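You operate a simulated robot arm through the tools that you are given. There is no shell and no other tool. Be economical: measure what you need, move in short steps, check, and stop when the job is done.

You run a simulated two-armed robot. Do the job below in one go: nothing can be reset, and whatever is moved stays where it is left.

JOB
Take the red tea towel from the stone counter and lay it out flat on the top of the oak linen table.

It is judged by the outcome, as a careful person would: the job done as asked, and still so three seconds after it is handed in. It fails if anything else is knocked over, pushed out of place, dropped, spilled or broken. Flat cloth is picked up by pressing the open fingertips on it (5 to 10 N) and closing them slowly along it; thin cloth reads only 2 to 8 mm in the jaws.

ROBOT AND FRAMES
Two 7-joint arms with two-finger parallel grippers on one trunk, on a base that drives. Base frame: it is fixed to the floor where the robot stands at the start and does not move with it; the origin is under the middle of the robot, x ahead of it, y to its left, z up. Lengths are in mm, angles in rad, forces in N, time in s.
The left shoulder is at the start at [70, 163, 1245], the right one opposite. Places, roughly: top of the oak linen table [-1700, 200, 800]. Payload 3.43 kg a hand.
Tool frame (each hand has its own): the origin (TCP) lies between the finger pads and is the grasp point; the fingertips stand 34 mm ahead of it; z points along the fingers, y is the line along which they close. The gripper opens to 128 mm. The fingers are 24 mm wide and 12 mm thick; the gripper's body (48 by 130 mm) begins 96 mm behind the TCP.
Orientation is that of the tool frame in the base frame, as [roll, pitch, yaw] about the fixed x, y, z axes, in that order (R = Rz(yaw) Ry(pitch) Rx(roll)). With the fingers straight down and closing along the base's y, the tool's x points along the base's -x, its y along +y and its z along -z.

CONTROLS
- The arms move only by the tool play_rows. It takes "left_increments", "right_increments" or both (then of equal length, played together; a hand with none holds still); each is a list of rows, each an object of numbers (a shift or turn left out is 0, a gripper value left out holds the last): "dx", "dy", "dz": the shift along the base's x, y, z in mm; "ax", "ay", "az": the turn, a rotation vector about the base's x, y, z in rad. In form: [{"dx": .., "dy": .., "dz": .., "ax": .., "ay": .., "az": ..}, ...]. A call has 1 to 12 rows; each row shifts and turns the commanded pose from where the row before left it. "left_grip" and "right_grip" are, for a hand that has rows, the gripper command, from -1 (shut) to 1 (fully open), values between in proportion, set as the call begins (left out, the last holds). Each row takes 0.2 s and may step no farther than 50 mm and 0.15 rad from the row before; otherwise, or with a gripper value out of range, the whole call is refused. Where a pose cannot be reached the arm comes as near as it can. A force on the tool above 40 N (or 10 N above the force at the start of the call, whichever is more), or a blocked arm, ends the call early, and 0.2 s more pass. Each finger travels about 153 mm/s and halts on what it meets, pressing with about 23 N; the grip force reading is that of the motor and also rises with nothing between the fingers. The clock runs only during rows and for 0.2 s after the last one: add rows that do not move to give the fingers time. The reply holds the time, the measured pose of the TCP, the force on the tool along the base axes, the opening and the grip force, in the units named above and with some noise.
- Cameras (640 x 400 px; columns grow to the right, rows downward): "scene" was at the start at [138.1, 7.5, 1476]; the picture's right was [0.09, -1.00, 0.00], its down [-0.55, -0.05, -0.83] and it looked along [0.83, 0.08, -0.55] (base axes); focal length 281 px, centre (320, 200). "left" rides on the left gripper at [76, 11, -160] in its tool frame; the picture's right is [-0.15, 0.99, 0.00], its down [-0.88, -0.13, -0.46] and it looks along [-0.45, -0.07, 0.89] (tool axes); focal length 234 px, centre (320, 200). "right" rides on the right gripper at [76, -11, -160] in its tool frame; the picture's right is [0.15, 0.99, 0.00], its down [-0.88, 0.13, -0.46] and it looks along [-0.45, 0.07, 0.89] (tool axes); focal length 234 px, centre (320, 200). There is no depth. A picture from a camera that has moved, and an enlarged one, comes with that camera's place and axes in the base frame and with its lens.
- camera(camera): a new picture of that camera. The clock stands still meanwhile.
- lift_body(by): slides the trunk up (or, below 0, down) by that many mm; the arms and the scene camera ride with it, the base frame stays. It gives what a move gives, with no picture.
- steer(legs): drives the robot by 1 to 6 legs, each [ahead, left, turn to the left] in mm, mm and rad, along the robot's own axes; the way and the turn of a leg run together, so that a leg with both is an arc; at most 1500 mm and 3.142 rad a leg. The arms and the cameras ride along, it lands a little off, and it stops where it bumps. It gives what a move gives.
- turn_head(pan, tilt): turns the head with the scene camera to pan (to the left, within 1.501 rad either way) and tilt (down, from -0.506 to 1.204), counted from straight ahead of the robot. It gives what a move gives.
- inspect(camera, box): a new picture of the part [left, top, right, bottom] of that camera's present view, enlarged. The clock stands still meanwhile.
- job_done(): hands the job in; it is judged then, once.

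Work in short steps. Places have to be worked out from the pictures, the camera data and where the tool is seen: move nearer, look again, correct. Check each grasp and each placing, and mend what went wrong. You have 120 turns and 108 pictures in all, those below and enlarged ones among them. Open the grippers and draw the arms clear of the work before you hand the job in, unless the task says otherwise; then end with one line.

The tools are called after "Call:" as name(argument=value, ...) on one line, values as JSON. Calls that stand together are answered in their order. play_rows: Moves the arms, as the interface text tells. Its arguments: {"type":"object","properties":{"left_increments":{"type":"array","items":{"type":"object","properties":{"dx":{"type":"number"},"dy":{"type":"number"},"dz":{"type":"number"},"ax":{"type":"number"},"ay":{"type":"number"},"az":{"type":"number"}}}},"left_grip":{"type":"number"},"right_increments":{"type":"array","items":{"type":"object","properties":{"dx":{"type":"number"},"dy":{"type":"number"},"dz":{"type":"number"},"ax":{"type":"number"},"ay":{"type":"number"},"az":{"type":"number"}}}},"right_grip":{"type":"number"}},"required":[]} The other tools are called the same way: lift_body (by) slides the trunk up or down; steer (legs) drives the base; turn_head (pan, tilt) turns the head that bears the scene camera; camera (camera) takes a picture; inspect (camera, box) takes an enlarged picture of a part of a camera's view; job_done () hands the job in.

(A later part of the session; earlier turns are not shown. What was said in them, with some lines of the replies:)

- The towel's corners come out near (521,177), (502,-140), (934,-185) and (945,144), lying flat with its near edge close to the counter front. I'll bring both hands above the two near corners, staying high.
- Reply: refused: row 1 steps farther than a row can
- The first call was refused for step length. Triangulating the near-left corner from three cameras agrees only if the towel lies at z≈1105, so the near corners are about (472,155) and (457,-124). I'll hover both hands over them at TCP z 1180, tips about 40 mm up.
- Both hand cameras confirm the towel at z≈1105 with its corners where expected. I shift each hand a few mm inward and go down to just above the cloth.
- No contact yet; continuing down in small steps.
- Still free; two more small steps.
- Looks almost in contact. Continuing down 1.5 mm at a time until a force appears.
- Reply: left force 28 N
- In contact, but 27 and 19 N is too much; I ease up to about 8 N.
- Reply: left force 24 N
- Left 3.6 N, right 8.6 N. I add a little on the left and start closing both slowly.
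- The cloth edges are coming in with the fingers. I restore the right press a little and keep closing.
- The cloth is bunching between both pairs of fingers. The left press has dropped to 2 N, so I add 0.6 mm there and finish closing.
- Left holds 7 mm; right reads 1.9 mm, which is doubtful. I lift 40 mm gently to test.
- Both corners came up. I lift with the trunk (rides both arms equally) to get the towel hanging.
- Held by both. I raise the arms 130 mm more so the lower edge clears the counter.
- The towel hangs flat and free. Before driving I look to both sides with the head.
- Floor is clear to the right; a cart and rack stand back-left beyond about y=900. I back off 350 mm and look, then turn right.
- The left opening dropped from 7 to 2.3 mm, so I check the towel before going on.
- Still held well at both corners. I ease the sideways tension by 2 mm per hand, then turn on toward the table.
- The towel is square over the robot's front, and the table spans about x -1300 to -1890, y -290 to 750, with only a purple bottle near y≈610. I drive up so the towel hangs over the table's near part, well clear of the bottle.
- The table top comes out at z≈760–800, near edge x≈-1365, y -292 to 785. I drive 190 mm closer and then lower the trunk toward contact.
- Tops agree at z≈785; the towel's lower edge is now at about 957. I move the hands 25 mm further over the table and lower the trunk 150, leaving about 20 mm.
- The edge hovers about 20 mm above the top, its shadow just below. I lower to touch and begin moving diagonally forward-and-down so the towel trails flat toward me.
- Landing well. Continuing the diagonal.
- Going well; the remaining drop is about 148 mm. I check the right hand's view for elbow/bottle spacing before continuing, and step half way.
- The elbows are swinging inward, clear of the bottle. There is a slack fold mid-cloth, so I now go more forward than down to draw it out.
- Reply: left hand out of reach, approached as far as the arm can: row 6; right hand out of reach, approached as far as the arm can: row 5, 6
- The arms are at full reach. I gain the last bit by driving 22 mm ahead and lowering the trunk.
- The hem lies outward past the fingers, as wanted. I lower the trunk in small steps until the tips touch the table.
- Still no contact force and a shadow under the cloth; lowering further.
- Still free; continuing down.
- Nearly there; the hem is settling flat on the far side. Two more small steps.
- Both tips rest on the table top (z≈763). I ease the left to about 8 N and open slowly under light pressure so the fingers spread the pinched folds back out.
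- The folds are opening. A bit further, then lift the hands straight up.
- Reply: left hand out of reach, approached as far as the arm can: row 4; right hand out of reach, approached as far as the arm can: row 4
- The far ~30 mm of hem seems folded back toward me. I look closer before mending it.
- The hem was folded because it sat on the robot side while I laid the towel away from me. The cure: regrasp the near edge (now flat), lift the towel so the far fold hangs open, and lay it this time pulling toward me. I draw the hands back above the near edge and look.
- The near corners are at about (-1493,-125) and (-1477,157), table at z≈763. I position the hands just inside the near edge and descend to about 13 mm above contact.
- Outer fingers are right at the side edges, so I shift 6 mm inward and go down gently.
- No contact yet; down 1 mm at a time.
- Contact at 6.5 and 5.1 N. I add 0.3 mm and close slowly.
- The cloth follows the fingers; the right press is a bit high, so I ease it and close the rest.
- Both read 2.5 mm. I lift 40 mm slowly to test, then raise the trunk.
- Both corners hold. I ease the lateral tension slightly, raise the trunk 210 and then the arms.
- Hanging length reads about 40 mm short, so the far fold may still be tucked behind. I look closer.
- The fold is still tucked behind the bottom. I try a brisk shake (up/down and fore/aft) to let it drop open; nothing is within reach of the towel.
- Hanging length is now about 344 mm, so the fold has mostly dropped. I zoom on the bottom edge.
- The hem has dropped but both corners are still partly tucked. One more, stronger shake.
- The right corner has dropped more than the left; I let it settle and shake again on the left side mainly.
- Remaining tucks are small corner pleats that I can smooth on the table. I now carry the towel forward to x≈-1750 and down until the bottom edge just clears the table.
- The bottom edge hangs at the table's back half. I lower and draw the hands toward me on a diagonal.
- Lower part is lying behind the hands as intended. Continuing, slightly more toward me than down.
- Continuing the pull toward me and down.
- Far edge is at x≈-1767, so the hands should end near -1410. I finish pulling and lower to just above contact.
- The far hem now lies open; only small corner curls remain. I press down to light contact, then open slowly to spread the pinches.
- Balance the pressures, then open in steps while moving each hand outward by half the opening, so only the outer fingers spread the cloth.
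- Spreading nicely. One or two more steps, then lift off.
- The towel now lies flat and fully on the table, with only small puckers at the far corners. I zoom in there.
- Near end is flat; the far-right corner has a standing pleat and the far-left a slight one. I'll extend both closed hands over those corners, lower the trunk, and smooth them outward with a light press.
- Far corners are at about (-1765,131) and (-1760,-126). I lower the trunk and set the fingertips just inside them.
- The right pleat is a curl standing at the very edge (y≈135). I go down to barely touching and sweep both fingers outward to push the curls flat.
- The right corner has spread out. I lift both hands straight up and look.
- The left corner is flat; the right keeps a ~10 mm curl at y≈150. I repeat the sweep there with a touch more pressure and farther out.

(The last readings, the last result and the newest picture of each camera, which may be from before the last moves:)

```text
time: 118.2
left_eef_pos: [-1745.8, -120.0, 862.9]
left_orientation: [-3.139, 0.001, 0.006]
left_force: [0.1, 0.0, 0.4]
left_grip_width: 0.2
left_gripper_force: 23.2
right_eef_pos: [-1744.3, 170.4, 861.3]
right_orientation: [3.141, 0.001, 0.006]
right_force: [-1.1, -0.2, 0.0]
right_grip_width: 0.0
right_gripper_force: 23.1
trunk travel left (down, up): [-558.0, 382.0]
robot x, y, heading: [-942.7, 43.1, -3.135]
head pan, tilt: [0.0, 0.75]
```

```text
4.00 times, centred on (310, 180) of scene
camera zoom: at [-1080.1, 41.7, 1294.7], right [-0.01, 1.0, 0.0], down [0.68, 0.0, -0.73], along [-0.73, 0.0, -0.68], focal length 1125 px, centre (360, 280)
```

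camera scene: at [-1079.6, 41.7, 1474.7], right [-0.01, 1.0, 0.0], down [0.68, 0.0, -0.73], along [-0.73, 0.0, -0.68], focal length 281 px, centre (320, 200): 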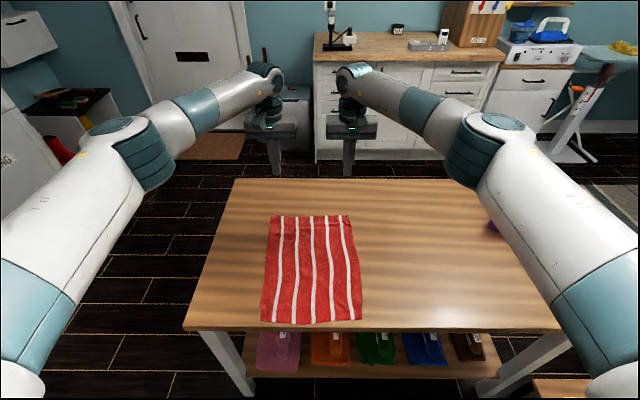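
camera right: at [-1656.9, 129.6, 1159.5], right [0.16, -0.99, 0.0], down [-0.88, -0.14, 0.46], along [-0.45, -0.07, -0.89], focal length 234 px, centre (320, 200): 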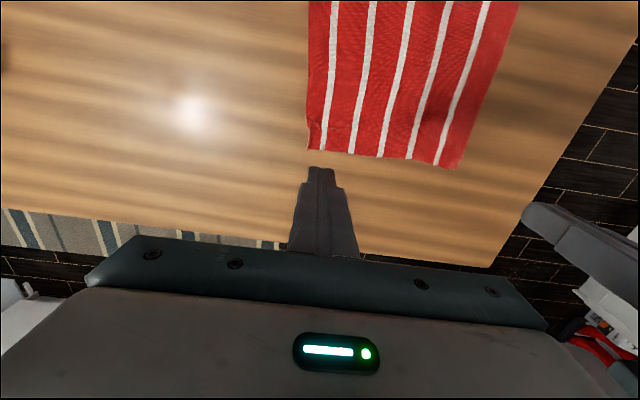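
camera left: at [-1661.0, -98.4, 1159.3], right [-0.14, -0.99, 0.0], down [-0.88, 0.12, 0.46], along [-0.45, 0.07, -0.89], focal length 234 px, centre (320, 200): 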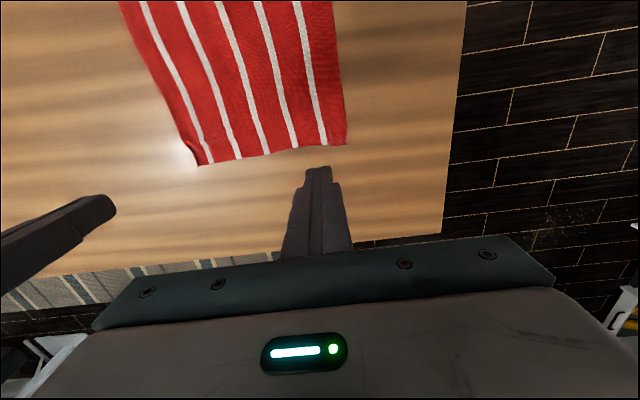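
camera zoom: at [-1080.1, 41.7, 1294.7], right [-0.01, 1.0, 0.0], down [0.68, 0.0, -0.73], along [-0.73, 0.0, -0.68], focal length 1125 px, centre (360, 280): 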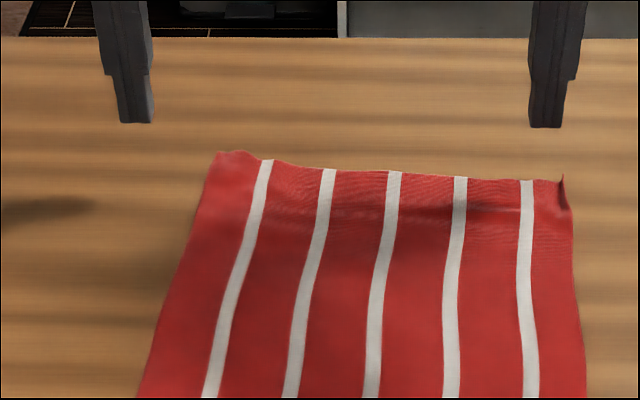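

The cloth shifted a bit with the finger but stays flat; the little curl is now at y≈190. I'll sweep 3 mm above the cloth so only the standing curl is pushed over, then press on it.

Call:
play_rows(right_increments=[{"dx": 2, "dz": -25}, {"dx": 2, "dz": -25}, {"dz": -11}, {"dy": 6}, {"dy": 6}, {"dy": 6}, {"dy": 6}, {"dz": -2}, {"dz": -1.5}, {"dz": -1}, {}])

Call:
inspect(camera="scene", box=[270, 130, 430, 230])

```text
time: 120.6
left_eef_pos: [-1746.1, -120.2, 862.7]
left_orientation: [-3.139, 0.0, 0.007]
left_force: [0.5, 0.5, 0.0]
left_grip_width: 0.0
left_gripper_force: 22.9
right_eef_pos: [-1738.9, 192.6, 795.8]
right_orientation: [3.14, 0.002, 0.008]
right_force: [0.3, 0.0, 2.4]
right_grip_width: 0.0
right_gripper_force: 22.6
trunk travel left (down, up): [-558.0, 382.0]
robot x, y, heading: [-946.9, 41.6, -3.131]
head pan, tilt: [0.0, 0.75]
```

```text
4.00 times, centred on (350, 180) of scene
camera zoom: at [-1080.1, 41.8, 1294.7], right [-0.01, 1.0, 0.0], down [0.68, 0.0, -0.73], along [-0.73, 0.0, -0.68], focal length 1125 px, centre (200, 280)
```

zoom: 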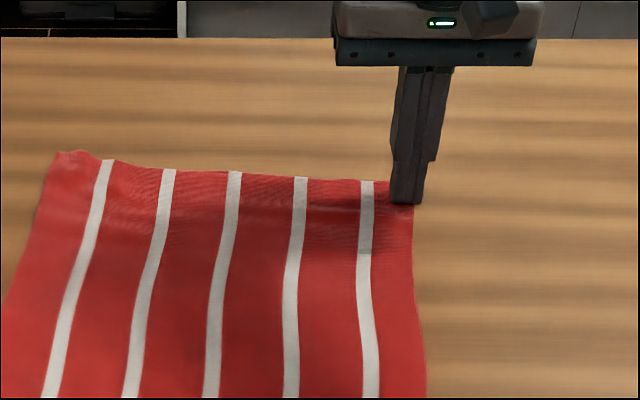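

Looks pressed flat. I press a little more, then lift away and check.

Call:
play_rows(right_increments=[{"dz": -0.8}, {}, {}, {"dz": 10}, {"dz": 25}, {"dz": 30}, {}, {}])

Call:
inspect(camera="right", box=[240, 60, 480, 210])

Call:
inspect(camera="scene", box=[230, 130, 390, 230])

```text
time: 122.4
left_eef_pos: [-1746.0, -121.5, 862.6]
left_orientation: [-3.139, 0.0, 0.006]
left_force: [0.1, 0.0, 0.1]
left_grip_width: 0.2
left_gripper_force: 23.0
right_eef_pos: [-1740.8, 193.2, 860.0]
right_orientation: [-3.141, -0.001, 0.007]
right_force: [0.3, -0.1, -0.2]
right_grip_width: 0.2
right_gripper_force: 23.6
trunk travel left (down, up): [-558.0, 382.0]
robot x, y, heading: [-946.4, 39.8, -3.13]
head pan, tilt: [0.0, 0.75]
```

```text
2.67 times, centred on (360, 135) of right
camera zoom: at [-1663.1, 205.0, 1019.5], right [0.15, -0.99, 0.0], down [-0.88, -0.14, 0.46], along [-0.45, -0.07, -0.89], focal length 624 px, centre (213, 373)
```

zoom: 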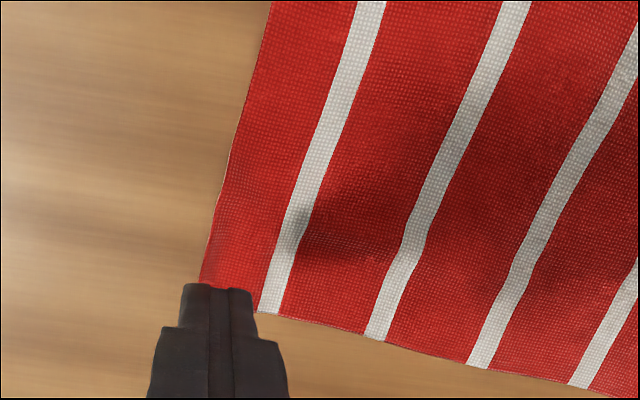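

```text
4.00 times, centred on (310, 180) of scene
camera zoom: at [-1080.2, 41.8, 1294.6], right [-0.01, 1.0, 0.0], down [0.68, 0.0, -0.73], along [-0.73, 0.0, -0.68], focal length 1125 px, centre (360, 280)
```

zoom: 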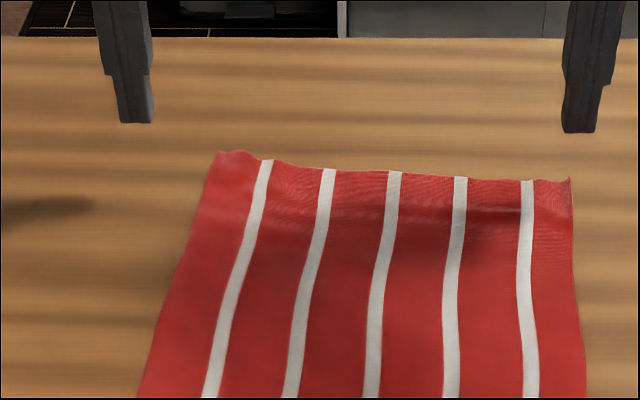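

The curl is gone and the towel lies flat. I raise the trunk clear, then draw the arms back above the table and open the grippers.

Call:
lift_body(by=200)

Call:
play_rows(left_increments=[{"dx": 40}, {"dx": 40}, {"dx": 40}, {"dx": 40}, {"dx": 40}, {"dx": 40}, {"dx": 30}, {}], right_increments=[{"dx": 40, "dy": -6}, {"dx": 40, "dy": -6}, {"dx": 40, "dy": -6}, {"dx": 40, "dy": -6}, {"dx": 40, "dy": -6}, {"dx": 40, "dy": -6}, {"dx": 30}, {}], left_grip=0, right_grip=0)

Call:
steer(legs=[[-400, 0, 0]])

Call:
camera(camera="scene")

```text
time: 124.5
left_eef_pos: [-1746.8, -120.8, 1061.6]
left_orientation: [-3.139, 0.0, 0.007]
left_force: [0.7, -0.6, 0.7]
left_grip_width: 0.2
left_gripper_force: 23.1
right_eef_pos: [-1740.8, 192.9, 1059.1]
right_orientation: [-3.141, 0.0, 0.008]
right_force: [0.9, -0.4, 0.4]
right_grip_width: 0.1
right_gripper_force: 22.4
trunk travel left (down, up): [-758.0, 182.0]
robot x, y, heading: [-944.0, 41.3, -3.129]
head pan, tilt: [0.0, 0.75]
```

```text
time: 126.3
left_eef_pos: [-1477.9, -122.1, 1061.6]
left_orientation: [-3.139, 0.001, 0.009]
left_force: [1.0, 0.1, -0.6]
left_grip_width: 64.1
left_gripper_force: 0.1
right_eef_pos: [-1468.8, 159.4, 1058.4]
right_orientation: [3.141, 0.001, 0.007]
right_force: [-0.2, -0.8, -0.3]
right_grip_width: 64.1
right_gripper_force: 0.0
trunk travel left (down, up): [-758.0, 182.0]
robot x, y, heading: [-944.9, 43.5, -3.134]
head pan, tilt: [0.0, 0.75]
```

```text
time: 128.8
left_eef_pos: [-1087.5, -119.5, 1061.7]
left_orientation: [-3.141, -0.001, 0.011]
left_force: [0.5, 0.8, -0.7]
left_grip_width: 64.1
left_gripper_force: 0.1
right_eef_pos: [-1078.7, 160.3, 1059.4]
right_orientation: [-3.141, 0.001, 0.012]
right_force: [-0.1, -0.1, -0.4]
right_grip_width: 63.9
right_gripper_force: 0.1
trunk travel left (down, up): [-758.0, 182.0]
robot x, y, heading: [-557.7, 46.0, -3.128]
head pan, tilt: [0.0, 0.75]
```

```text
19 pictures are left
camera scene: at [-690.3, 44.5, 1494.5], right [-0.01, 1.0, 0.0], down [0.68, 0.01, -0.73], along [-0.73, -0.01, -0.68], focal length 281 px, centre (320, 200)
```

scene: 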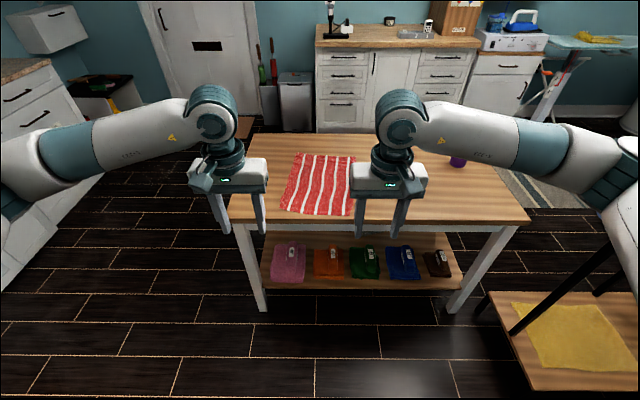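

The towel lies flat on the table. A final zoom to check the towel and that the bottle still stands.

Call:
inspect(camera="scene", box=[230, 110, 550, 310])

```text
2.00 times, centred on (390, 210) of scene
camera zoom: at [-690.3, 44.5, 1494.5], right [-0.01, 1.0, 0.0], down [0.68, 0.01, -0.73], along [-0.73, -0.01, -0.68], focal length 562 px, centre (180, 180)
```

zoom: 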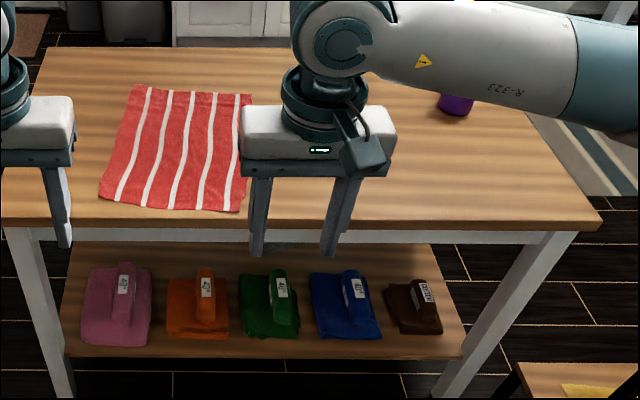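

The towel is flat and wholly on the table, the bottle stands where it was, and the grippers are open with the arms clear. Handing in.

Call:
job_done()

```text
The job is handed in.
```

The red tea towel lies flat on top of the oak linen table, sitting slightly skewed, with a slight ridge near its far right edge and a slightly raised far left corner; nothing else appears disturbed.
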